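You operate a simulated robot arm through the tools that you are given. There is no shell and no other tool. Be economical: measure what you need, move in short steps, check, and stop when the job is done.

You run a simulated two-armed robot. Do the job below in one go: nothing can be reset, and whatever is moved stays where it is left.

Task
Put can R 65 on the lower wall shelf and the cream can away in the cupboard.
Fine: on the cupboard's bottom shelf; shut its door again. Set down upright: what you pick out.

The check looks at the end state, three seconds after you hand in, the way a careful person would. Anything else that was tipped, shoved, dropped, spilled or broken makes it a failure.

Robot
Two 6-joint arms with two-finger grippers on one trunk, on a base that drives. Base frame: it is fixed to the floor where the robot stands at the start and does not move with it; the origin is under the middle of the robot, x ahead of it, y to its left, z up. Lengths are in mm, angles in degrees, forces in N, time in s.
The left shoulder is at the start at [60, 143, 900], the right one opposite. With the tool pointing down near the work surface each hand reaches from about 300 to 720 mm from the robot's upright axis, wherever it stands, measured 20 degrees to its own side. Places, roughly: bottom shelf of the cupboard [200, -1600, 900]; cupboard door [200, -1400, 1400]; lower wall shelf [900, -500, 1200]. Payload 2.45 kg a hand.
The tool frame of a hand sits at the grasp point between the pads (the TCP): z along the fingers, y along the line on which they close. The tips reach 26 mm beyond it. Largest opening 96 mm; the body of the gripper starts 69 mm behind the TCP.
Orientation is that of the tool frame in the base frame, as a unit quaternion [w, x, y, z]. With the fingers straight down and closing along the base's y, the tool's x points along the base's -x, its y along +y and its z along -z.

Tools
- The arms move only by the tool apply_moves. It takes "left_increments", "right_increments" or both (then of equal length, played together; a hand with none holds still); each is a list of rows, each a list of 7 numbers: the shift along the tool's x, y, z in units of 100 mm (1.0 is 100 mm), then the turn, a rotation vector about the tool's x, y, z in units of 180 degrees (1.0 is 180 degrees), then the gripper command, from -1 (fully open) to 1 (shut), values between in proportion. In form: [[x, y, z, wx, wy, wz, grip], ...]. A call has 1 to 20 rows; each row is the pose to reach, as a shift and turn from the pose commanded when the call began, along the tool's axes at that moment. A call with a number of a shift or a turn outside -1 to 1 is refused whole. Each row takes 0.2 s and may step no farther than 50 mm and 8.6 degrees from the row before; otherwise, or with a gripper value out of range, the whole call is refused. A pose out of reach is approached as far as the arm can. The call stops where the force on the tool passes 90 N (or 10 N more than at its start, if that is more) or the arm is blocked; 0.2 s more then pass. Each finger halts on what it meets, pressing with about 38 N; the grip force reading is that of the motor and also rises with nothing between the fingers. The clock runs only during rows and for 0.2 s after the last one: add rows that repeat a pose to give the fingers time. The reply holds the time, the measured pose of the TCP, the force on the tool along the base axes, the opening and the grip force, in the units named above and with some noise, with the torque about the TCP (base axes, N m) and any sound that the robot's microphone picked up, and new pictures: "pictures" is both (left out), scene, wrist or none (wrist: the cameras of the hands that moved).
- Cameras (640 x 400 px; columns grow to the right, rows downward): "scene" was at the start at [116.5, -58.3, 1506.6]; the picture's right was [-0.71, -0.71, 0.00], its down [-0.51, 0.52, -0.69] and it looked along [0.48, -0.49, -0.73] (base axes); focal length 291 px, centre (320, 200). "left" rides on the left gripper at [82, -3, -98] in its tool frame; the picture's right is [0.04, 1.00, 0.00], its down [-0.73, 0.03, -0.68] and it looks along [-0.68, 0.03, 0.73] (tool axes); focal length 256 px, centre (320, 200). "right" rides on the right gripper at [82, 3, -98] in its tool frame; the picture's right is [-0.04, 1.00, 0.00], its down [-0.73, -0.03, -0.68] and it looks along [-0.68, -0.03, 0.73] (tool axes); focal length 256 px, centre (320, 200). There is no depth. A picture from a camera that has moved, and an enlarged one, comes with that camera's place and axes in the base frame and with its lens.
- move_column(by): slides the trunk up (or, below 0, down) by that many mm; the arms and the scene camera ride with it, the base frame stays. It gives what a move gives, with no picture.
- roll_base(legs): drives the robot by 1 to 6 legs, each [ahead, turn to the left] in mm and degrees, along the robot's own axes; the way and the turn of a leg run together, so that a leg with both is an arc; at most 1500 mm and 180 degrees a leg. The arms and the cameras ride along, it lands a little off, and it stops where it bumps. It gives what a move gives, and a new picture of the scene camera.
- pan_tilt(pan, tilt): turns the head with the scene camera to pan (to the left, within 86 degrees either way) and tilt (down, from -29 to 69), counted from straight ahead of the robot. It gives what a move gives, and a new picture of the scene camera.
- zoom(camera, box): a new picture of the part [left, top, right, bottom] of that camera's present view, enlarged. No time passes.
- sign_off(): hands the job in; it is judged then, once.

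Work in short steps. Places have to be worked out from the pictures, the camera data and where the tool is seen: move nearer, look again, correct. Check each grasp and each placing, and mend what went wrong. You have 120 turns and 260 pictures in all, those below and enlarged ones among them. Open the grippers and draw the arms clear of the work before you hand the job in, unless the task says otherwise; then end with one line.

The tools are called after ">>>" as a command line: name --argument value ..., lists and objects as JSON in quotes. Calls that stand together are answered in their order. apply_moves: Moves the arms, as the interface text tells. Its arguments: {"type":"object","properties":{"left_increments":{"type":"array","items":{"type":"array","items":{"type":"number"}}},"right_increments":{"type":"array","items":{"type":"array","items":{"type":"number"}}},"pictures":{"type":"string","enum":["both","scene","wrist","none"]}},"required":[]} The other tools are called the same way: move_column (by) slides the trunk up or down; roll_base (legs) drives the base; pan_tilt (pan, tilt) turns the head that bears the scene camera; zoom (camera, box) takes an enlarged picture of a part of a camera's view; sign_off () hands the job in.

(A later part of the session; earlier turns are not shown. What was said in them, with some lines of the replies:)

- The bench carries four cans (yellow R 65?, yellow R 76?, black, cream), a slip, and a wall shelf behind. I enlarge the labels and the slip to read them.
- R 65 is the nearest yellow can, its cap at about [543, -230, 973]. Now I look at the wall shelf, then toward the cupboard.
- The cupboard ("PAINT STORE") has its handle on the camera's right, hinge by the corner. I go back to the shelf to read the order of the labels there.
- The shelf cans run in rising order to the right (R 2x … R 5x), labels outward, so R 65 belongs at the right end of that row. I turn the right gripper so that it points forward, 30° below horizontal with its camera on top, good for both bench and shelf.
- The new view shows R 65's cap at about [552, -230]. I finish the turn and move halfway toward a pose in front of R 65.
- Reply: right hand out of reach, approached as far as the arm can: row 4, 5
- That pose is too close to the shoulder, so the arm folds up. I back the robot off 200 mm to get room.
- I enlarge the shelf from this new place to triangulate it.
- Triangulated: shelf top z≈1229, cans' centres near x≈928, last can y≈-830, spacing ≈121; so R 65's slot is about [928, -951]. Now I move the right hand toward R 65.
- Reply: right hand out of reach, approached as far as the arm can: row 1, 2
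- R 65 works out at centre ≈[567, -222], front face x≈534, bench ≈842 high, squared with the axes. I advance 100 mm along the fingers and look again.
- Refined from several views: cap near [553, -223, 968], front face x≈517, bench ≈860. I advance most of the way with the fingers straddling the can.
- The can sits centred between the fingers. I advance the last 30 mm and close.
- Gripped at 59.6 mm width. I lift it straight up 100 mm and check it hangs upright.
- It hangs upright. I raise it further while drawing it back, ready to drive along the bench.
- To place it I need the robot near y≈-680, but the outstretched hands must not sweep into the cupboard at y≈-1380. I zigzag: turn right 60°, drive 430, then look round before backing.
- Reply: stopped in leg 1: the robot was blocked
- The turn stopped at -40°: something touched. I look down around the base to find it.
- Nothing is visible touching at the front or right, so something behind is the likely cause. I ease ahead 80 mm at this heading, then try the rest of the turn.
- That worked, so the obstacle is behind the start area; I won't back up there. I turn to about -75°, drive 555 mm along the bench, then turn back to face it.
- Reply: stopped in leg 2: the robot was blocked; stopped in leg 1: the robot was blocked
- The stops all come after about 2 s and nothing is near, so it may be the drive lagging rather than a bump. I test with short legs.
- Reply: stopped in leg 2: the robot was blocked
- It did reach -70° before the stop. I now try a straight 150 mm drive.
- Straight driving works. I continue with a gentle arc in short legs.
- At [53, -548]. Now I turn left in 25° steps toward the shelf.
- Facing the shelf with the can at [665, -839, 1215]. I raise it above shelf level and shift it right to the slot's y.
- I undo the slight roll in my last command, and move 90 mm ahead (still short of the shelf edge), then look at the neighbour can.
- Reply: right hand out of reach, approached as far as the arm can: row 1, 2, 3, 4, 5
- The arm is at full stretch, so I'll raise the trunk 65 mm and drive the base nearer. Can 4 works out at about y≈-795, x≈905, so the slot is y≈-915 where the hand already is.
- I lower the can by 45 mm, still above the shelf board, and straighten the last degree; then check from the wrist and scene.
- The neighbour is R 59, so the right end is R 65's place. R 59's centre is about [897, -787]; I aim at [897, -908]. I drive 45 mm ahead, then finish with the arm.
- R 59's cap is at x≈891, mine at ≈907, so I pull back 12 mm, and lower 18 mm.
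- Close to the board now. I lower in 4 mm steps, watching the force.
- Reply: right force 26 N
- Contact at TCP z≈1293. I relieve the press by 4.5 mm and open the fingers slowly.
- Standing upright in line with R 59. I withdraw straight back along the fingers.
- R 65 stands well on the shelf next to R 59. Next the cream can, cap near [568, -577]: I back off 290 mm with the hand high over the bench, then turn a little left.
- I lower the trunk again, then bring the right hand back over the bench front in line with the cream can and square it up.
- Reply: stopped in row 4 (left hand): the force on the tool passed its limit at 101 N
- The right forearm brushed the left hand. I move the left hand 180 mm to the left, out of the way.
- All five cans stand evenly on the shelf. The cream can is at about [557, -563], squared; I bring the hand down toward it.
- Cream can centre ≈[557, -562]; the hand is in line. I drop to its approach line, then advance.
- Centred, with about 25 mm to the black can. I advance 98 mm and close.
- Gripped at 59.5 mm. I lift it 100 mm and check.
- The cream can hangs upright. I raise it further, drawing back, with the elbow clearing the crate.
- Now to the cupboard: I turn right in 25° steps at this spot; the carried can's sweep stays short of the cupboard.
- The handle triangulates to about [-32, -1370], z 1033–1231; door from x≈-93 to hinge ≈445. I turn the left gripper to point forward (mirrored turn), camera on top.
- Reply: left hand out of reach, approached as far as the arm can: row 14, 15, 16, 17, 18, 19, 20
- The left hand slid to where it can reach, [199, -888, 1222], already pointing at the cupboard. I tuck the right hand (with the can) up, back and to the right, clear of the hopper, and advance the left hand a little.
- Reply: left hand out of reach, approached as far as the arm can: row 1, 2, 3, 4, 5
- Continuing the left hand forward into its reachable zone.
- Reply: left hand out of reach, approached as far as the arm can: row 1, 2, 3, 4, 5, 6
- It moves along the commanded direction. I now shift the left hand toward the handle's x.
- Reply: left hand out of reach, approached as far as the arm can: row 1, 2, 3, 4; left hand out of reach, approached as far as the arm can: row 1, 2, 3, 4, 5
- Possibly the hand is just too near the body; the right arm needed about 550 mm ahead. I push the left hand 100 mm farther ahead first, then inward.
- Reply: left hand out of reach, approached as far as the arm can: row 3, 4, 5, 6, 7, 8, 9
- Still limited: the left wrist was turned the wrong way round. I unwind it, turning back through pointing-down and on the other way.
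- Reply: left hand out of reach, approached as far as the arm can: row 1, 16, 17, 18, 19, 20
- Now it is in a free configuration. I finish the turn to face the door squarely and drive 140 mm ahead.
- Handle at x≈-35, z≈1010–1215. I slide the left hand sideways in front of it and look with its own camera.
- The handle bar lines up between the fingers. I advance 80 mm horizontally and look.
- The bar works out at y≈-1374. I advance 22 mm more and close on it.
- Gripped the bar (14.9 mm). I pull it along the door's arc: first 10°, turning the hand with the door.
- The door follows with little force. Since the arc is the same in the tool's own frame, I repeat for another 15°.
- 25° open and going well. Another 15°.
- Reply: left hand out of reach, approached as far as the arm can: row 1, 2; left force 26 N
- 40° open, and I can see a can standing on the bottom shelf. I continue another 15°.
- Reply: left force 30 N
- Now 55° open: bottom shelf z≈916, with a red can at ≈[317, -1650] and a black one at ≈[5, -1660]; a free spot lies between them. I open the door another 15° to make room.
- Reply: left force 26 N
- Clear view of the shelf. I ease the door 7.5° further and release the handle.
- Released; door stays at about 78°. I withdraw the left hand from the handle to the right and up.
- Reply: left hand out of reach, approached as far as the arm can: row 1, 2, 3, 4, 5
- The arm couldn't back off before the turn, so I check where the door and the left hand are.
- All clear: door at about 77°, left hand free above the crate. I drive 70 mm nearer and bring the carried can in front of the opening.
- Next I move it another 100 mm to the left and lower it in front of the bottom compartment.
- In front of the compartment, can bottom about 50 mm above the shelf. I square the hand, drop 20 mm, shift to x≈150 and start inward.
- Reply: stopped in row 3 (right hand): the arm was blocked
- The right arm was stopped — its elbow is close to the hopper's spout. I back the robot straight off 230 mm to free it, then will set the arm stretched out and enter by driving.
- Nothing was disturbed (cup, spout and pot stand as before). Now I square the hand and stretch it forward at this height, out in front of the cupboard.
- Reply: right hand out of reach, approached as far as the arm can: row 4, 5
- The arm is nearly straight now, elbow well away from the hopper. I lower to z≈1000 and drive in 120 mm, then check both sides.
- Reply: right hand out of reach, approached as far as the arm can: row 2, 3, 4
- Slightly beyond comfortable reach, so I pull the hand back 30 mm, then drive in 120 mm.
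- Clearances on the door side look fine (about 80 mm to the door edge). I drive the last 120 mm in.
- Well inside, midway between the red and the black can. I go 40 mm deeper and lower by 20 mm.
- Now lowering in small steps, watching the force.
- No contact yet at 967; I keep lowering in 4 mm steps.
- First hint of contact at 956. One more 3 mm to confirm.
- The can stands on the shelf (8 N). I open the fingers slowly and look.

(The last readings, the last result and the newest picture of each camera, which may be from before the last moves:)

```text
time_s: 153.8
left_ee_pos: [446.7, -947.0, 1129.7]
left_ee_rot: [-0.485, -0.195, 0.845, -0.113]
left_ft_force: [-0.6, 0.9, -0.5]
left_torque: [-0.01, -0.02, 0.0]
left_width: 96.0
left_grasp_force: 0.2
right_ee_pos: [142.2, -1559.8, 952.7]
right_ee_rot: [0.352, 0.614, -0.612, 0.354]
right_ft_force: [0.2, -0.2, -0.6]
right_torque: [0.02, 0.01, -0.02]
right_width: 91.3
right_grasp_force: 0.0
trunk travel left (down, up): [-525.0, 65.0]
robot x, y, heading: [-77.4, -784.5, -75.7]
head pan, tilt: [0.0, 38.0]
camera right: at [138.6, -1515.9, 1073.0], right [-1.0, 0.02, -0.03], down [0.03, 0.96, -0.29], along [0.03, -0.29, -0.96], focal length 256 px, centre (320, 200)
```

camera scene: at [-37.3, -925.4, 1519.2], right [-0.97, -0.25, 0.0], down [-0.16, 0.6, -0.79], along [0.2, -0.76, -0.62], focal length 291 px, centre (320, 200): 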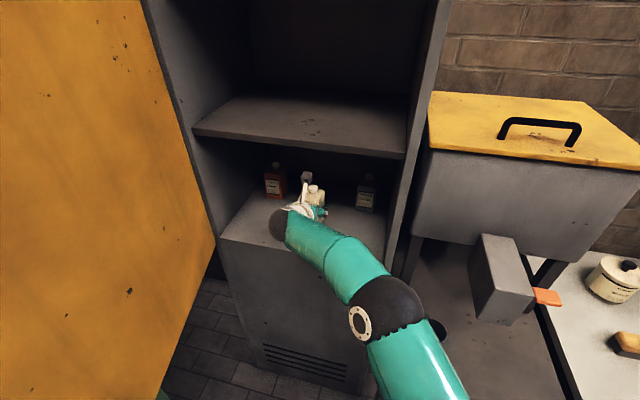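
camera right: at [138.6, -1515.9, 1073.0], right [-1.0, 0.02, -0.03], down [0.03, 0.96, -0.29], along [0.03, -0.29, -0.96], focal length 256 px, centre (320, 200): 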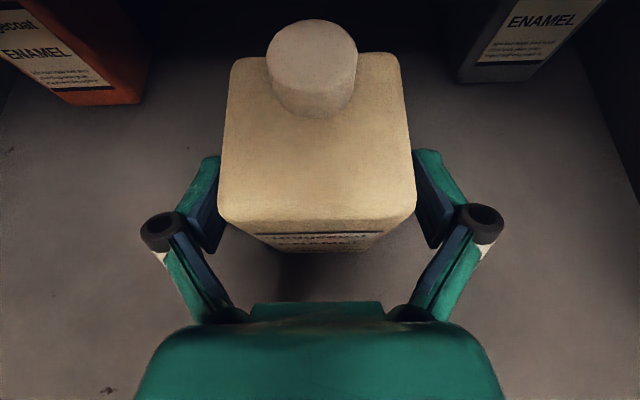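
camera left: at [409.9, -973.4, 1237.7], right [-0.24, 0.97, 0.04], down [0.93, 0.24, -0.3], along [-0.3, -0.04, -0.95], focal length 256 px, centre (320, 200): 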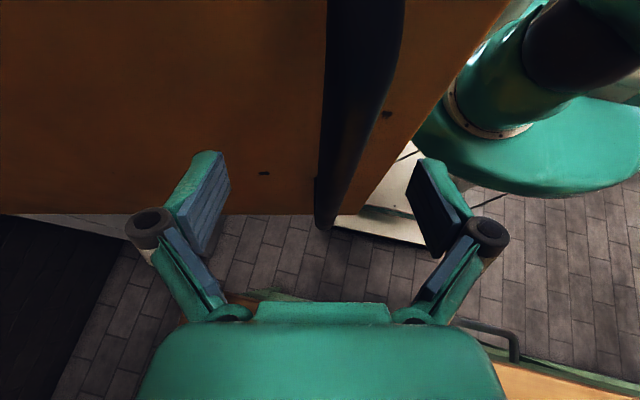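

Released, standing upright. I withdraw along the fingers 90 mm (arm still well stretched), then back the base out.

>>> apply_moves --right_increments '[[0, 0, -0.22, 0, 0, 0, -1], [0, 0, -0.45, 0, 0, 0, -1], [0, 0, -0.68, 0, 0, 0, -1], [0, 0, -0.9, 0, 0, 0, -1], [0, 0, -0.9, 0, 0, 0, -1]]' --pictures "wrist"

```text
time_s: 155.1
left_ee_pos: [446.4, -945.9, 1131.3]
left_ee_rot: [-0.485, -0.195, 0.845, -0.113]
left_ft_force: [0.4, -0.6, -1.0]
left_torque: [0.01, 0.03, -0.02]
left_width: 95.9
left_grasp_force: 0.1
right_ee_pos: [141.3, -1483.3, 998.5]
right_ee_rot: [0.352, 0.614, -0.611, 0.354]
right_ft_force: [-0.5, -0.1, -1.0]
right_torque: [0.03, -0.01, 0.03]
right_width: 96.0
right_grasp_force: 0.0
trunk travel left (down, up): [-525.0, 65.0]
robot x, y, heading: [-76.7, -781.3, -75.9]
head pan, tilt: [0.0, 38.0]
camera right: at [137.7, -1438.8, 1118.4], right [-1.0, 0.02, -0.03], down [0.03, 0.96, -0.29], along [0.03, -0.29, -0.96], focal length 256 px, centre (320, 200)
```

right: 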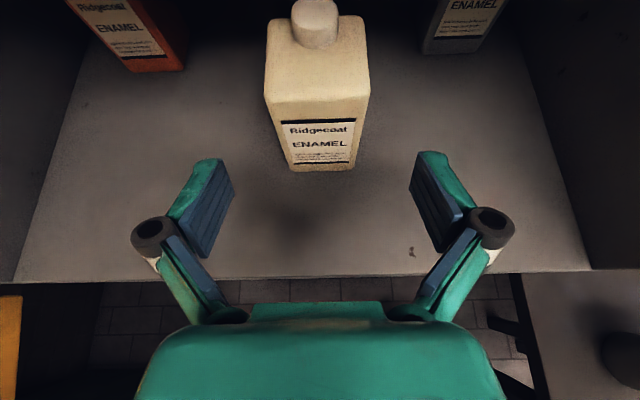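

The cream can stands upright, label out, in the cupboard. I back the base out 230 mm, then raise the trunk; next the right hand goes aside and the left hand will push the door shut above its handle.

>>> roll_base --legs '[[-230, 0]]'

>>> move_column --by 63

>>> apply_moves --right_increments '[[0.25, 0.2, -0.145, 0, 0, 0, -1], [0.5, 0.45, -0.29, 0, 0, 0, -1], [0.75, 0.7, -0.433, 0, 0, 0, -1], [1.0, 1.0, -0.577, 0, 0, 0, -1]]' --left_increments '[[0.18, 0, -0.105, 0, 0, 0, 0], [0.37, 0, -0.21, 0, 0, 0, 1], [0.55, 0, -0.32, 0, 0, 0, 1], [0.74, 0, -0.425, 0, 0, 0, 1]]' --pictures "none"

>>> apply_moves --right_increments '[[0.25, 0.25, -0.145, 0, 0, 0, -1], [0.5, 0.5, -0.29, 0, 0, 0, -1], [0.75, 0.75, -0.433, 0, 0, 0, -1], [1.0, 1.0, -0.577, 0, 0, 0, -1]]' --pictures "none"

>>> apply_moves --right_increments '[[0, 0.25, 0, 0, 0, 0, -1], [0, 0.5, 0, 0, 0, 0, -1], [0, 0.75, 0, 0, 0, 0, -1], [0, 1.0, 0, 0, 0, 0, -1]]' --pictures "scene"

```text
time_s: 156.8
left_ee_pos: [389.9, -721.0, 1131.1]
left_ee_rot: [-0.485, -0.196, 0.845, -0.114]
left_ft_force: [0.2, 0.0, 0.5]
left_torque: [-0.02, 0.01, 0.03]
left_width: 95.6
left_grasp_force: 0.2
right_ee_pos: [84.6, -1259.8, 1000.0]
right_ee_rot: [0.352, 0.614, -0.611, 0.354]
right_ft_force: [-0.2, 0.9, 0.2]
right_torque: [0.02, 0.01, 0.01]
right_width: 96.1
right_grasp_force: 0.1
trunk travel left (down, up): [-525.0, 65.0]
robot x, y, heading: [-130.8, -559.9, -75.4]
head pan, tilt: [0.0, 38.0]
camera scene: at [-95.3, -701.1, 1519.5], right [-0.97, -0.25, 0.0], down [-0.16, 0.59, -0.79], along [0.2, -0.76, -0.61], focal length 291 px, centre (320, 200)
```

scene: 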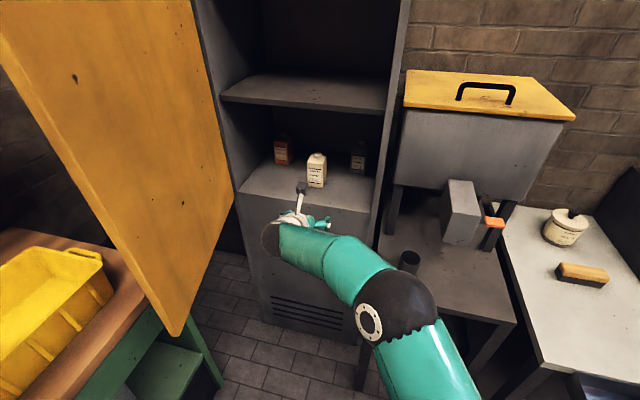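

```text
time_s: 157.8
left_ee_pos: [390.3, -723.0, 1193.2]
left_ee_rot: [-0.484, -0.195, 0.845, -0.113]
left_ft_force: [0.9, 0.7, -1.6]
left_torque: [-0.01, 0.03, -0.06]
left_width: 95.8
left_grasp_force: 0.1
right_ee_pos: [84.5, -1260.9, 1062.3]
right_ee_rot: [0.352, 0.614, -0.611, 0.354]
right_ft_force: [-0.3, 0.7, 0.4]
right_torque: [0.02, -0.05, 0.04]
right_width: 95.9
right_grasp_force: 0.0
trunk travel left (down, up): [-588.0, 2.0]
robot x, y, heading: [-131.2, -559.1, -75.4]
head pan, tilt: [0.0, 38.0]
```

```text
time_s: 158.8
left_ee_pos: [354.0, -745.6, 1236.9]
left_ee_rot: [-0.483, -0.197, 0.845, -0.114]
left_ft_force: [-0.6, -0.2, -0.4]
left_torque: [-0.02, 0.01, 0.0]
left_width: 0.1
left_grasp_force: 28.3
left hand out of reach, approached as far as the arm can: row 1, 2, 3, 4
right_ee_pos: [-16.6, -1261.6, 1176.9]
right_ee_rot: [0.352, 0.614, -0.611, 0.354]
right_ft_force: [-0.5, 0.4, 0.0]
right_torque: [-0.01, -0.03, -0.01]
right_width: 96.0
right_grasp_force: 0.1
trunk travel left (down, up): [-588.0, 2.0]
robot x, y, heading: [-133.0, -559.3, -75.5]
head pan, tilt: [0.0, 38.0]
```

```text
time_s: 159.8
left_ee_pos: [355.7, -746.3, 1235.5]
left_ee_rot: [-0.483, -0.196, 0.846, -0.114]
left_ft_force: [-1.1, 0.8, -0.3]
left_torque: [-0.02, -0.02, 0.01]
left_width: 0.0
left_grasp_force: 27.9
right_ee_pos: [-116.8, -1260.3, 1295.4]
right_ee_rot: [0.352, 0.614, -0.611, 0.353]
right_ft_force: [0.5, 0.4, 0.3]
right_torque: [-0.01, 0.01, 0.0]
right_width: 96.1
right_grasp_force: 0.0
trunk travel left (down, up): [-588.0, 2.0]
robot x, y, heading: [-134.8, -560.4, -75.4]
head pan, tilt: [0.0, 38.0]
```

```text
time_s: 160.8
left_ee_pos: [354.3, -746.3, 1236.0]
left_ee_rot: [-0.483, -0.197, 0.845, -0.114]
left_ft_force: [1.0, -1.3, -0.4]
left_torque: [0.04, 0.0, -0.03]
left_width: 0.0
left_grasp_force: 28.7
right_ee_pos: [-215.4, -1262.0, 1292.9]
right_ee_rot: [0.352, 0.615, -0.611, 0.354]
right_ft_force: [0.5, 0.6, 0.1]
right_torque: [0.02, -0.01, 0.0]
right_width: 95.7
right_grasp_force: 0.1
trunk travel left (down, up): [-588.0, 2.0]
robot x, y, heading: [-134.0, -557.8, -75.5]
head pan, tilt: [0.0, 38.0]
camera scene: at [-95.4, -702.5, 1582.4], right [-0.97, -0.25, 0.0], down [-0.16, 0.6, -0.79], along [0.2, -0.76, -0.62], focal length 291 px, centre (320, 200)
```

scene: 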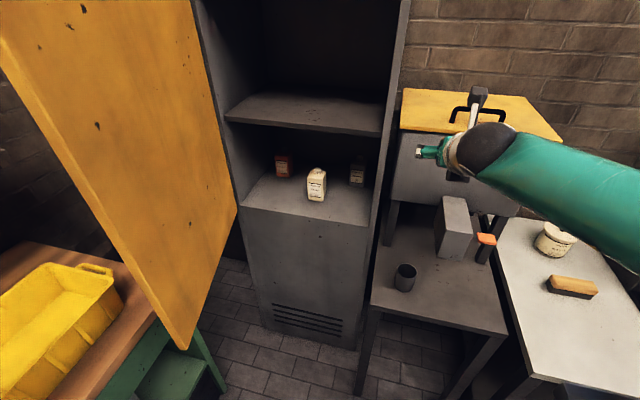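

Right hand is aside and all three cupboard cans stand upright. Best way to shut the door is to regrip the handle and run the opening arc backwards; I put the left arm back to its former pose, fingers open, and pull the right hand back.

>>> apply_moves --left_increments '[[-0.15, 0.01, -0.04, 0, 0, 0, 0], [-0.3, 0.03, -0.08, 0, 0, 0, -1], [-0.45, 0.04, -0.12, 0, 0, 0, -1], [-0.587, 0.05, -0.157, 0, 0, 0, -1]]' --right_increments '[[0.03, 0, -0.25, 0, 0, 0, -1], [0.06, 0, -0.5, 0, 0, 0, -1], [0.09, 0, -0.75, 0, 0, 0, -1], [0.12, 0, -0.99, 0, 0, 0, -1]]' --pictures "none"

>>> move_column --by -63

>>> roll_base --legs '[[143, 0]]'

```text
time_s: 161.8
left_ee_pos: [389.3, -722.7, 1191.7]
left_ee_rot: [-0.484, -0.196, 0.845, -0.114]
left_ft_force: [0.4, -0.3, 0.7]
left_torque: [0.01, 0.04, 0.0]
left_width: 95.9
left_grasp_force: 0.1
right_ee_pos: [-215.1, -1181.7, 1353.9]
right_ee_rot: [0.352, 0.614, -0.611, 0.354]
right_ft_force: [-0.2, -0.2, -0.1]
right_torque: [0.01, -0.01, 0.02]
right_width: 95.8
right_grasp_force: 0.0
trunk travel left (down, up): [-588.0, 2.0]
robot x, y, heading: [-129.8, -555.1, -75.4]
head pan, tilt: [0.0, 38.0]
```

```text
time_s: 162.8
left_ee_pos: [389.9, -723.7, 1129.2]
left_ee_rot: [-0.484, -0.197, 0.845, -0.115]
left_ft_force: [0.2, -0.1, 0.8]
left_torque: [-0.01, 0.03, 0.0]
left_width: 96.1
left_grasp_force: 0.1
right_ee_pos: [-215.9, -1183.3, 1290.5]
right_ee_rot: [0.351, 0.615, -0.61, 0.354]
right_ft_force: [-0.8, 0.7, 0.3]
right_torque: [0.01, 0.02, 0.02]
right_width: 96.1
right_grasp_force: 0.1
trunk travel left (down, up): [-525.0, 65.0]
robot x, y, heading: [-130.6, -560.7, -75.6]
head pan, tilt: [0.0, 38.0]
```

```text
time_s: 164.2
left_ee_pos: [425.9, -863.6, 1127.7]
left_ee_rot: [-0.484, -0.196, 0.846, -0.113]
left_ft_force: [1.5, -0.8, -0.1]
left_torque: [0.04, -0.01, -0.04]
left_width: 96.2
left_grasp_force: 0.1
right_ee_pos: [-179.2, -1325.0, 1288.5]
right_ee_rot: [0.352, 0.614, -0.612, 0.352]
right_ft_force: [-0.5, -1.0, -0.6]
right_torque: [0.0, 0.0, -0.01]
right_width: 96.1
right_grasp_force: 0.0
trunk travel left (down, up): [-525.0, 65.0]
robot x, y, heading: [-93.4, -697.8, -75.5]
head pan, tilt: [0.0, 38.0]
camera scene: at [-57.8, -845.0, 1519.0], right [-0.97, -0.25, 0.0], down [-0.16, 0.6, -0.79], along [0.2, -0.76, -0.62], focal length 291 px, centre (320, 200)
```

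scene: 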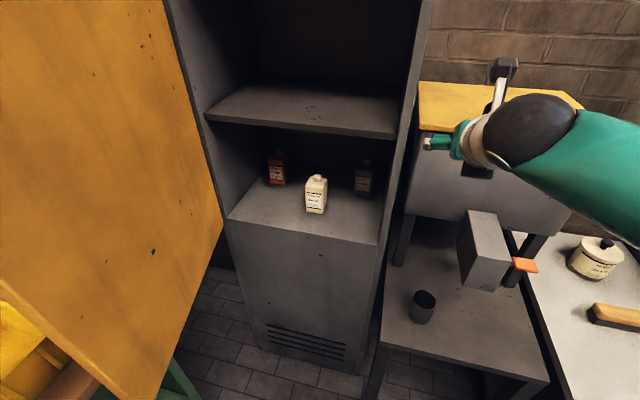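

The left hand is back exactly where it left the handle. I turn right 9° and look with its camera.

>>> roll_base --legs '[[0, -9]]'

>>> zoom --camera "left" --box '[0, 0, 640, 400]'

```text
time_s: 165.3
left_ee_pos: [393.0, -943.7, 1129.0]
left_ee_rot: [-0.491, -0.128, 0.858, -0.076]
left_ft_force: [0.2, 0.9, -0.2]
left_torque: [0.01, 0.04, -0.01]
left_width: 96.1
left_grasp_force: 0.1
right_ee_pos: [-277.1, -1301.8, 1290.4]
right_ee_rot: [-0.38, -0.563, 0.658, -0.325]
right_ft_force: [0.3, -0.3, 0.7]
right_torque: [-0.04, 0.02, 0.0]
right_width: 96.1
right_grasp_force: 0.0
trunk travel left (down, up): [-525.0, 65.0]
robot x, y, heading: [-90.1, -698.2, -84.3]
head pan, tilt: [0.0, 38.0]
camera scene: at [-76.8, -846.0, 1519.4], right [-1.0, -0.1, 0.0], down [-0.06, 0.61, -0.79], along [0.08, -0.78, -0.62], focal length 291 px, centre (320, 200)
```

scene: 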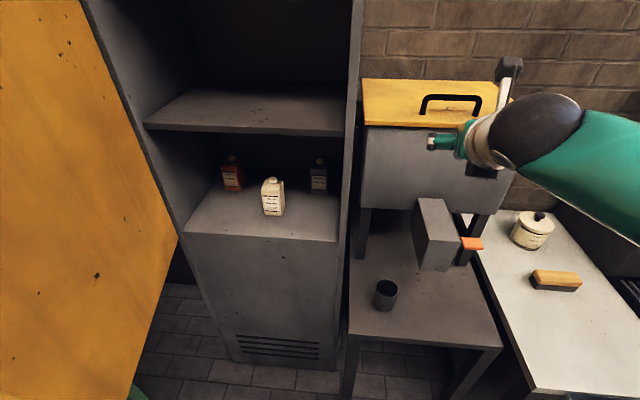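

```text
1.00 times, centred on (320, 200) of left (not enlarged: the box is as wide or as high as the picture)
camera zoom: at [435.8, -934.2, 1249.6], right [-0.31, 0.95, 0.03], down [0.91, 0.31, -0.29], along [-0.28, -0.06, -0.96], focal length 256 px, centre (320, 200)
```

zoom: 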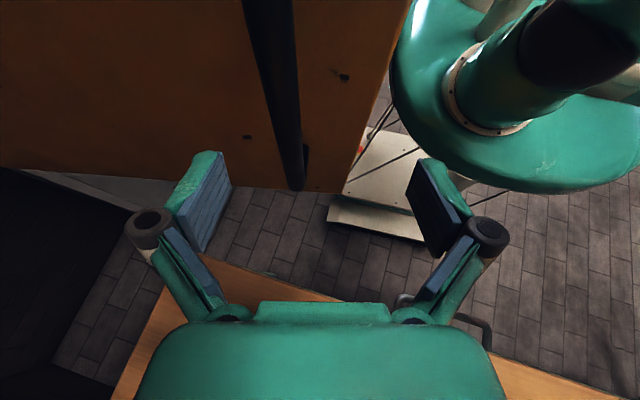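

The bar is already between the open fingers, 39 mm ahead and 25 mm to one side. I move onto it and close.

>>> apply_moves --left_increments '[[0.03, -0.12, 0.05, -0.012, 0, 0.007, -1], [0.05, -0.25, 0.15, -0.024, 0, 0.0139, -1], [0.08, -0.25, 0.27, -0.024, 0, 0.0139, -1], [0.1, -0.25, 0.39, -0.024, 0, 0.0139, -1], [0.1, -0.25, 0.39, -0.024, 0, 0.0139, -1]]' --pictures "wrist"

>>> apply_moves --left_increments '[[0, 0, 0, 0, 0, 0, 0], [0, 0, 0, 0, 0, 0, 1], [0, 0, 0, 0, 0, 0, 1], [0, 0, 0, 0, 0, 0, 1], [0, 0, 0, 0, 0, 0, 1]]' --pictures "wrist"

```text
time_s: 166.5
left_ee_pos: [362.3, -979.0, 1118.1]
left_ee_rot: [-0.493, -0.091, 0.863, -0.054]
left_ft_force: [0.5, -0.2, 0.0]
left_torque: [0.01, -0.03, 0.01]
left_width: 95.9
left_grasp_force: 0.1
right_ee_pos: [-277.4, -1301.8, 1291.0]
right_ee_rot: [-0.379, -0.564, 0.658, -0.325]
right_ft_force: [-0.3, -0.4, -0.9]
right_torque: [0.01, 0.01, 0.03]
right_width: 96.0
right_grasp_force: 0.2
trunk travel left (down, up): [-525.0, 65.0]
robot x, y, heading: [-93.3, -698.9, -84.7]
head pan, tilt: [0.0, 38.0]
camera left: at [407.0, -974.1, 1238.6], right [-0.23, 0.97, 0.03], down [0.93, 0.23, -0.29], along [-0.29, -0.04, -0.96], focal length 256 px, centre (320, 200)
```

left: 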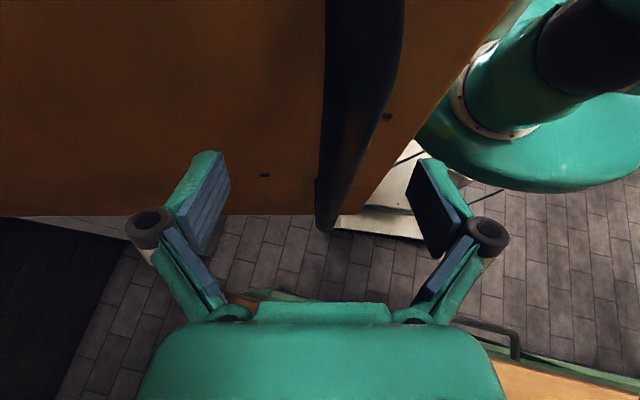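

```text
time_s: 167.7
left_ee_pos: [362.1, -973.1, 1118.5]
left_ee_rot: [-0.495, -0.09, 0.863, -0.051]
left_ft_force: [-5.1, 33.5, -12.1]
left_torque: [0.03, 0.95, -0.03]
left_width: 14.7
left_grasp_force: 41.0
right_ee_pos: [-277.8, -1296.4, 1293.3]
right_ee_rot: [-0.38, -0.563, 0.658, -0.326]
right_ft_force: [-0.5, 0.3, 0.0]
right_torque: [0.03, 0.01, 0.02]
right_width: 96.3
right_grasp_force: 0.0
trunk travel left (down, up): [-525.0, 65.0]
robot x, y, heading: [-86.8, -700.6, -84.4]
head pan, tilt: [0.0, 38.0]
camera left: at [407.2, -968.1, 1238.7], right [-0.23, 0.97, 0.04], down [0.93, 0.23, -0.29], along [-0.29, -0.03, -0.96], focal length 256 px, centre (320, 200)
```

left: 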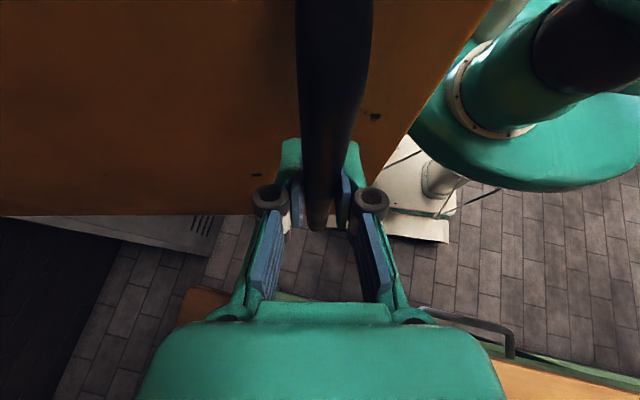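

Gripped again (14.7 mm) with some sideways pull, which I relax while starting the closing arc, 14°.

>>> apply_moves --left_increments '[[0.09, 0.09, 0.158, 0.0126, 0, -0.0073, 1], [0.184, 0.09, 0.319, 0.0252, 0, -0.0145, 1], [0.276, 0.087, 0.478, 0.0378, 0, -0.0218, 1], [0.368, 0.073, 0.637, 0.0503, 0, -0.0291, 1], [0.46, 0.053, 0.797, 0.0629, 0, -0.0363, 1], [0.5515, 0.024, 0.955, 0.0755, 0, -0.0436, 1], [0.5515, 0.024, 0.955, 0.0755, 0, -0.0436, 1]]' --pictures "scene"

```text
time_s: 169.3
left_ee_pos: [256.1, -1000.9, 1118.7]
left_ee_rot: [-0.482, -0.208, 0.842, -0.122]
left_ft_force: [0.7, -2.1, 3.3]
left_torque: [0.39, -0.25, 0.02]
left_width: 14.8
left_grasp_force: 40.7
right_ee_pos: [-278.2, -1302.2, 1289.6]
right_ee_rot: [-0.379, -0.563, 0.658, -0.325]
right_ft_force: [0.3, 0.4, -0.1]
right_torque: [0.01, 0.02, -0.02]
right_width: 95.8
right_grasp_force: 0.1
trunk travel left (down, up): [-525.0, 65.0]
robot x, y, heading: [-93.3, -694.7, -84.5]
head pan, tilt: [0.0, 38.0]
camera scene: at [-76.7, -846.7, 1519.4], right [-1.0, -0.1, 0.0], down [-0.06, 0.61, -0.79], along [0.08, -0.78, -0.62], focal length 291 px, centre (320, 200)
```

scene: 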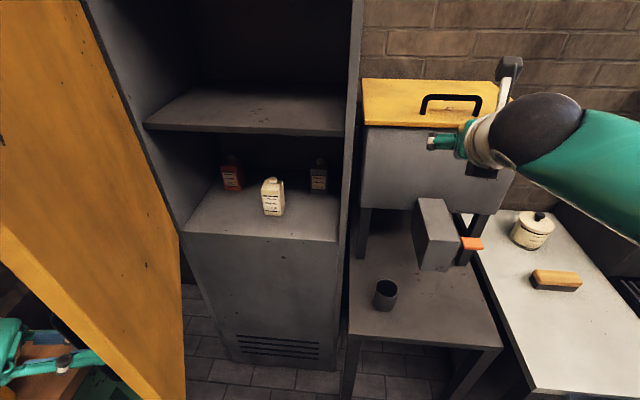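

Closing smoothly with almost no force. Two more 14° steps.

>>> apply_moves --left_increments '[[0.0915, 0.015, 0.158, 0.0112, 0, -0.0065, 1], [0.184, 0.022, 0.319, 0.0225, 0, -0.013, 1], [0.276, 0.022, 0.478, 0.0337, 0, -0.0195, 1], [0.368, 0.015, 0.637, 0.0449, 0, -0.0259, 1], [0.46, 0, 0.797, 0.0562, 0, -0.0324, 1], [0.5515, -0.023, 0.955, 0.0674, 0, -0.0389, 1], [0.5515, -0.023, 0.955, 0.0674, 0, -0.0389, 1]]' --pictures "none"

>>> apply_moves --left_increments '[[0.0915, 0.015, 0.158, 0.0112, 0, -0.0065, 1], [0.184, 0.022, 0.319, 0.0225, 0, -0.013, 1], [0.276, 0.022, 0.478, 0.0337, 0, -0.0195, 1], [0.368, 0.015, 0.637, 0.0449, 0, -0.0259, 1], [0.46, 0, 0.797, 0.0562, 0, -0.0324, 1], [0.5515, -0.023, 0.955, 0.0674, 0, -0.0389, 1], [0.5515, -0.023, 0.955, 0.0674, 0, -0.0389, 1]]' --pictures "scene"

```text
time_s: 170.9
left_ee_pos: [157.8, -1051.4, 1118.3]
left_ee_rot: [-0.464, -0.308, 0.81, -0.181]
left_ft_force: [-0.4, 0.5, 17.0]
left_torque: [0.22, 0.25, -0.07]
left_width: 14.7
left_grasp_force: 40.8
right_ee_pos: [-278.1, -1299.9, 1291.8]
right_ee_rot: [-0.379, -0.563, 0.658, -0.325]
right_ft_force: [-0.9, 0.6, -1.4]
right_torque: [0.01, 0.01, 0.0]
right_width: 95.8
right_grasp_force: 0.0
trunk travel left (down, up): [-525.0, 65.0]
robot x, y, heading: [-94.8, -703.1, -84.4]
head pan, tilt: [0.0, 38.0]
```

```text
time_s: 172.5
left_ee_pos: [75.4, -1126.6, 1118.5]
left_ee_rot: [-0.441, -0.403, 0.766, -0.237]
left_ft_force: [-3.7, 3.3, 27.2]
left_torque: [-0.07, 0.61, -0.02]
left_width: 14.6
left_grasp_force: 40.8
right_ee_pos: [-278.1, -1299.1, 1292.2]
right_ee_rot: [-0.38, -0.563, 0.658, -0.325]
right_ft_force: [0.5, -0.2, -0.1]
right_torque: [-0.01, 0.04, -0.05]
right_width: 96.0
right_grasp_force: 0.0
trunk travel left (down, up): [-525.0, 65.0]
robot x, y, heading: [-90.8, -697.9, -84.5]
head pan, tilt: [0.0, 38.0]
camera scene: at [-77.9, -843.4, 1519.7], right [-1.0, -0.1, 0.0], down [-0.06, 0.61, -0.79], along [0.08, -0.79, -0.61], focal length 291 px, centre (320, 200)
```

scene: 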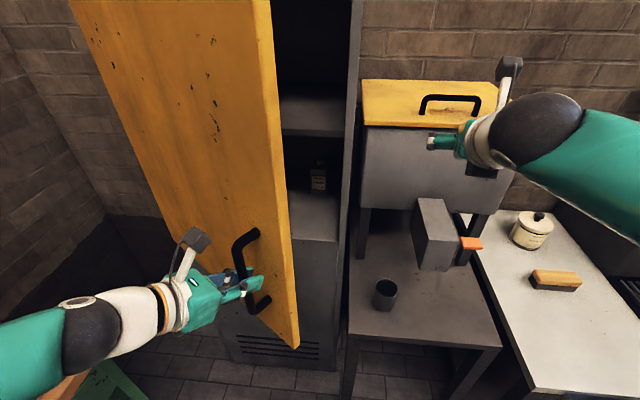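

About 36° to go. Two more 14° steps.

>>> apply_moves --left_increments '[[0.0915, 0.015, 0.158, 0.0112, 0, -0.0065, 1], [0.184, 0.022, 0.319, 0.0225, 0, -0.013, 1], [0.276, 0.022, 0.478, 0.0337, 0, -0.0195, 1], [0.368, 0.015, 0.637, 0.0449, 0, -0.0259, 1], [0.46, 0, 0.797, 0.0562, 0, -0.0324, 1], [0.5515, -0.023, 0.955, 0.0674, 0, -0.0389, 1], [0.5515, -0.023, 0.955, 0.0674, 0, -0.0389, 1]]' --pictures "none"

>>> apply_moves --left_increments '[[0.0915, 0.015, 0.158, 0.0112, 0, -0.0065, 1], [0.184, 0.022, 0.319, 0.0225, 0, -0.013, 1], [0.276, 0.022, 0.478, 0.0337, 0, -0.0195, 1], [0.368, 0.015, 0.637, 0.0449, 0, -0.0259, 1], [0.46, 0, 0.797, 0.0562, 0, -0.0324, 1], [0.5515, -0.023, 0.955, 0.0674, 0, -0.0389, 1], [0.5515, -0.023, 0.955, 0.0674, 0, -0.0389, 1]]' --pictures "scene"

```text
time_s: 173.7
left_ee_pos: [27.0, -1194.8, 1117.5]
left_ee_rot: [-0.412, -0.465, 0.74, -0.258]
left_ft_force: [-55.2, 30.8, 8.0]
left_torque: [-0.68, 1.14, -0.1]
left_width: 15.1
left_grasp_force: 40.5
left hand out of reach, approached as far as the arm can: row 4, 5, 6
right_ee_pos: [-283.2, -1295.6, 1293.2]
right_ee_rot: [-0.378, -0.562, 0.659, -0.327]
right_ft_force: [0.4, -0.5, -0.6]
right_torque: [0.03, 0.03, -0.06]
right_width: 96.1
right_grasp_force: 0.0
trunk travel left (down, up): [-525.0, 65.0]
robot x, y, heading: [-88.3, -697.2, -84.7]
head pan, tilt: [0.0, 38.0]
stopped in row 6 (left hand): the force on the tool passed its limit at 99 N (the readings are from after the stop); the commanded pose is now the measured one
```

```text
time_s: 175.3
left_ee_pos: [-17.1, -1300.2, 1114.3]
left_ee_rot: [-0.377, -0.549, 0.68, -0.306]
left_ft_force: [-40.8, 12.8, 9.6]
left_torque: [-0.55, 0.67, 0.06]
left_width: 14.3
left_grasp_force: 40.6
left hand out of reach, approached as far as the arm can: row 1, 2
right_ee_pos: [-284.2, -1298.0, 1291.6]
right_ee_rot: [-0.378, -0.562, 0.659, -0.327]
right_ft_force: [-0.8, -0.1, 0.8]
right_torque: [0.02, 0.01, 0.02]
right_width: 95.9
right_grasp_force: 0.0
trunk travel left (down, up): [-525.0, 65.0]
robot x, y, heading: [-90.1, -698.8, -84.8]
head pan, tilt: [0.0, 38.0]
camera scene: at [-83.9, -842.0, 1519.7], right [-1.0, -0.1, 0.0], down [-0.06, 0.61, -0.79], along [0.08, -0.79, -0.61], focal length 291 px, centre (320, 200)
```

scene: 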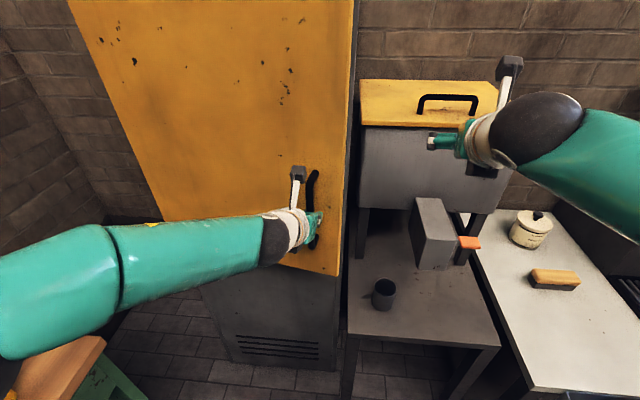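

Nearly there, about 10° left, with some sideways pull. I relax that and finish the arc gently.

>>> apply_moves --left_increments '[[0.03, 0.06, 0.06, 0.006, 0, -0.0035, 1], [0.1, 0.07, 0.175, 0.016, 0, -0.0092, 1], [0.2, 0.075, 0.345, 0.029, 0, -0.0167, 1], [0.295, 0.07, 0.511, 0.042, 0, -0.0242, 1], [0.36, 0.06, 0.62, 0.052, 0, -0.03, 1], [0.4, 0.05, 0.69, 0.058, 0, -0.0335, 1], [0.4, 0.05, 0.69, 0.058, 0, -0.0335, 1]]'

```text
time_s: 176.9
left_ee_pos: [-34.3, -1377.8, 1113.8]
left_ee_rot: [0.341, 0.619, -0.615, 0.35]
left_ft_force: [-27.5, 2.0, 30.0]
left_torque: [-0.04, 0.66, -0.04]
left_width: 14.7
left_grasp_force: 40.5
right_ee_pos: [-282.8, -1298.9, 1293.1]
right_ee_rot: [-0.379, -0.562, 0.658, -0.327]
right_ft_force: [0.5, 0.3, -0.8]
right_torque: [-0.03, 0.03, -0.02]
right_width: 96.0
right_grasp_force: 0.0
trunk travel left (down, up): [-525.0, 65.0]
robot x, y, heading: [-93.3, -702.4, -84.6]
head pan, tilt: [0.0, 38.0]
camera scene: at [-81.6, -841.9, 1519.9], right [-1.0, -0.1, 0.0], down [-0.06, 0.61, -0.79], along [0.08, -0.79, -0.61], focal length 291 px, centre (320, 200)
camera left: at [-30.6, -1336.9, 1234.4], right [-1.0, -0.03, 0.03], down [-0.04, 0.96, -0.27], along [-0.02, -0.27, -0.96], focal length 256 px, centre (320, 200)
```

scene: 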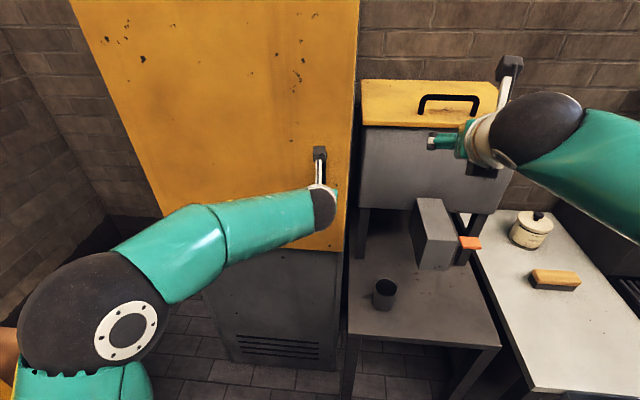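
left: 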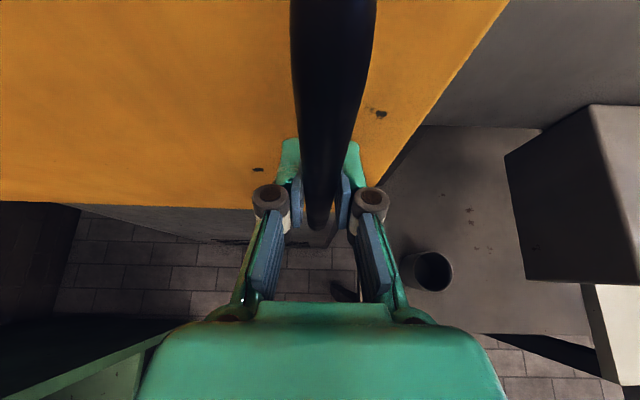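

The bar is back at its closed place. I press 6 mm more to feel whether the door is on its stop.

>>> apply_moves --left_increments '[[0.015, 0.03, 0.026, 0, 0, 0, 1], [0.03, 0.05, 0.052, 0, 0, 0, 1], [0.03, 0.05, 0.052, 0, 0, 0, 1]]' --pictures "none"

```text
time_s: 177.7
left_ee_pos: [-33.6, -1381.8, 1110.8]
left_ee_rot: [0.338, 0.621, -0.614, 0.35]
left_ft_force: [-16.5, 18.0, 26.6]
left_torque: [0.45, 0.65, 0.02]
left_width: 14.5
left_grasp_force: 40.5
right_ee_pos: [-280.2, -1295.8, 1294.3]
right_ee_rot: [-0.38, -0.562, 0.658, -0.327]
right_ft_force: [0.2, 0.1, -0.6]
right_torque: [0.02, 0.04, 0.0]
right_width: 95.9
right_grasp_force: 0.0
trunk travel left (down, up): [-525.0, 65.0]
robot x, y, heading: [-91.4, -698.9, -84.5]
head pan, tilt: [0.0, 38.0]
```

It resists now: the door is on its stop. I open the fingers and draw straight back.

>>> apply_moves --left_increments '[[0, 0.05, 0, 0, 0, 0, 0.5], [0, 0.05, 0, 0, 0, 0, -0.3], [0, 0.05, 0, 0, 0, 0, -1], [0, 0.05, 0, 0, 0, 0, -1], [0, 0.05, 0, 0, 0, 0, -1]]' --pictures "wrist"

```text
time_s: 178.9
left_ee_pos: [-33.8, -1388.7, 1105.6]
left_ee_rot: [0.334, 0.624, -0.614, 0.348]
left_ft_force: [0.1, 0.0, 0.7]
left_torque: [-0.02, 0.01, 0.01]
left_width: 95.9
left_grasp_force: 0.1
right_ee_pos: [-278.3, -1301.8, 1291.1]
right_ee_rot: [-0.38, -0.563, 0.659, -0.324]
right_ft_force: [0.3, -0.3, 0.5]
right_torque: [0.01, 0.0, 0.05]
right_width: 96.1
right_grasp_force: 0.0
trunk travel left (down, up): [-525.0, 65.0]
robot x, y, heading: [-90.4, -701.7, -84.4]
head pan, tilt: [0.0, 38.0]
camera left: at [-31.2, -1348.1, 1227.2], right [-1.0, -0.04, 0.02], down [-0.05, 0.96, -0.26], along [-0.01, -0.26, -0.97], focal length 256 px, centre (320, 200)
```

left: 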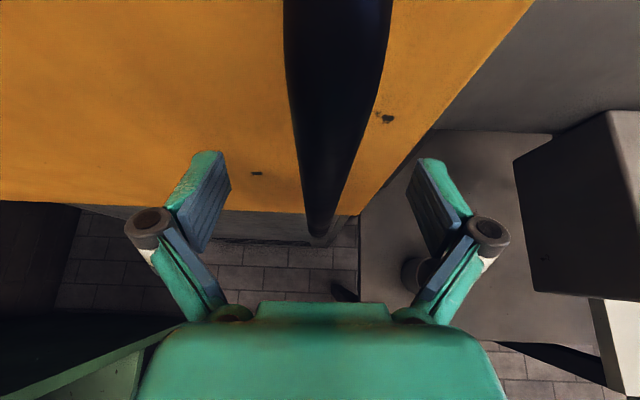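

Bar is free between the open fingers. I withdraw the left hand and, after that, back the base off for a full look.

>>> apply_moves --left_increments '[[-0.1, 0, -0.22, 0, 0, 0, -1], [-0.2, 0, -0.43, 0, 0, 0, -1], [-0.3, 0, -0.65, 0, 0, 0, -1], [-0.4, 0, -0.86, 0, 0, 0, -1], [-0.4, 0, -0.86, 0, 0, 0, -1]]' --pictures "none"

>>> roll_base --legs '[[-180, 0]]'

>>> pan_tilt --pan 10 --tilt 18

```text
time_s: 180.1
left_ee_pos: [-35.6, -1292.4, 1117.3]
left_ee_rot: [0.334, 0.624, -0.613, 0.35]
left_ft_force: [0.5, -0.5, 0.3]
left_torque: [0.0, 0.03, -0.01]
left_width: 96.2
left_grasp_force: 0.2
right_ee_pos: [-278.2, -1301.5, 1290.8]
right_ee_rot: [-0.379, -0.564, 0.658, -0.325]
right_ft_force: [-0.1, 0.0, 0.8]
right_torque: [0.01, 0.06, 0.02]
right_width: 96.2
right_grasp_force: 0.0
trunk travel left (down, up): [-525.0, 65.0]
robot x, y, heading: [-93.4, -699.8, -84.6]
head pan, tilt: [0.0, 38.0]
```

```text
time_s: 181.7
left_ee_pos: [-52.1, -1112.6, 1119.4]
left_ee_rot: [0.335, 0.624, -0.614, 0.35]
left_ft_force: [-1.0, -0.1, 0.7]
left_torque: [-0.05, 0.0, 0.01]
left_width: 96.1
left_grasp_force: 0.1
right_ee_pos: [-294.6, -1118.8, 1292.8]
right_ee_rot: [-0.38, -0.563, 0.658, -0.326]
right_ft_force: [0.0, -0.5, 0.8]
right_torque: [-0.01, 0.0, -0.02]
right_width: 96.2
right_grasp_force: 0.0
trunk travel left (down, up): [-525.0, 65.0]
robot x, y, heading: [-109.4, -518.5, -84.6]
head pan, tilt: [0.0, 38.0]
camera scene: at [-94.3, -663.9, 1519.5], right [-1.0, -0.1, 0.0], down [-0.06, 0.61, -0.79], along [0.08, -0.78, -0.61], focal length 291 px, centre (320, 200)
```

scene: 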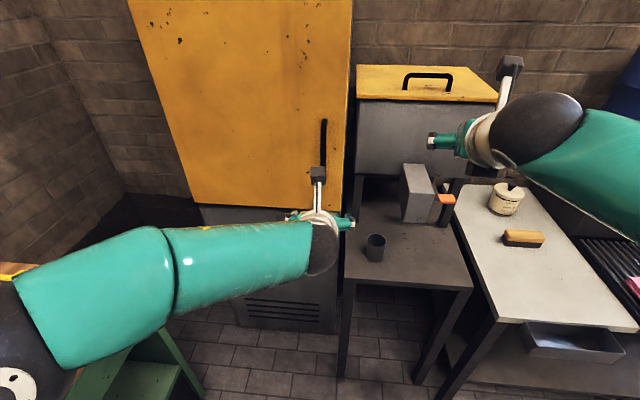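

```text
time_s: 182.5
left_ee_pos: [-51.9, -1113.4, 1118.3]
left_ee_rot: [0.334, 0.624, -0.614, 0.349]
left_ft_force: [0.3, 0.0, 0.0]
left_torque: [-0.01, -0.01, -0.03]
left_width: 96.1
left_grasp_force: 0.1
right_ee_pos: [-295.1, -1121.1, 1292.0]
right_ee_rot: [-0.379, -0.564, 0.658, -0.325]
right_ft_force: [-0.1, 0.2, 0.1]
right_torque: [0.03, 0.0, 0.02]
right_width: 96.1
right_grasp_force: 0.0
trunk travel left (down, up): [-525.0, 65.0]
robot x, y, heading: [-107.8, -516.5, -84.5]
head pan, tilt: [10.0, 18.0]
camera scene: at [-77.4, -669.9, 1550.9], right [-0.96, -0.27, 0.0], down [-0.08, 0.3, -0.95], along [0.25, -0.92, -0.31], focal length 291 px, centre (320, 200)
```

scene: 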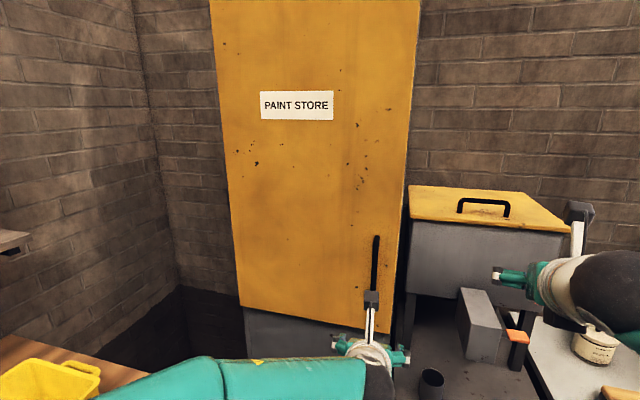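

The door looks shut; I enlarge its free edge to be sure, and check the bench and shelf once more.

>>> zoom --camera "scene" --box '[340, 180, 440, 345]'

>>> pan_tilt --pan 65 --tilt 22

```text
2.42 times, centred on (390, 262) of scene
camera zoom: at [-77.4, -669.9, 1550.9], right [-0.96, -0.27, 0.0], down [-0.08, 0.3, -0.95], along [0.25, -0.92, -0.31], focal length 706 px, centre (150, 48)
```

zoom: 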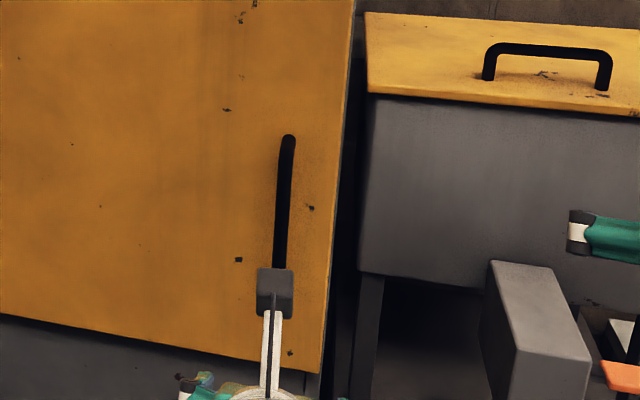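

```text
time_s: 183.7
left_ee_pos: [-52.7, -1113.1, 1119.0]
left_ee_rot: [0.335, 0.624, -0.613, 0.349]
left_ft_force: [0.1, 0.0, -0.6]
left_torque: [0.04, -0.02, -0.01]
left_width: 96.0
left_grasp_force: 0.1
right_ee_pos: [-295.5, -1121.5, 1292.2]
right_ee_rot: [-0.38, -0.563, 0.658, -0.325]
right_ft_force: [0.5, 0.3, -0.7]
right_torque: [-0.01, 0.0, 0.0]
right_width: 95.8
right_grasp_force: 0.0
trunk travel left (down, up): [-525.0, 65.0]
robot x, y, heading: [-107.6, -517.9, -84.4]
head pan, tilt: [65.0, 22.0]
camera scene: at [-14.9, -610.9, 1544.5], right [-0.33, -0.94, 0.0], down [-0.35, 0.13, -0.93], along [0.87, -0.31, -0.37], focal length 291 px, centre (320, 200)
```

scene: 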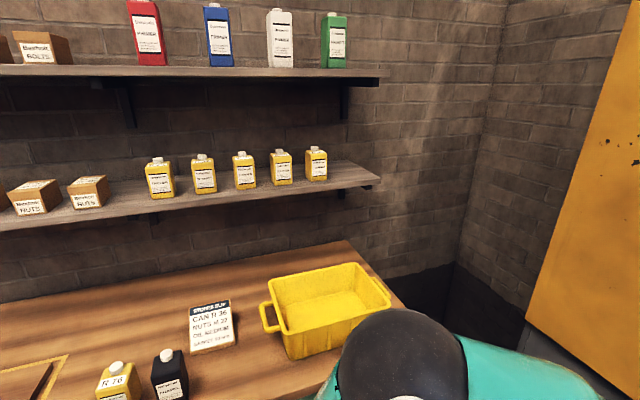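

The door is flush and shut, all five cans stand evenly on the lower wall shelf, the bench items are undisturbed, and both hands are open and clear. I hand in.

>>> sign_off

```text
The job is handed in.
```

Can R 65 is upright at the right end of the lower wall shelf, next to R 59. The cream can is upright on the cupboard's bottom shelf, between the red and black cans, and the cupboard door is shut again.
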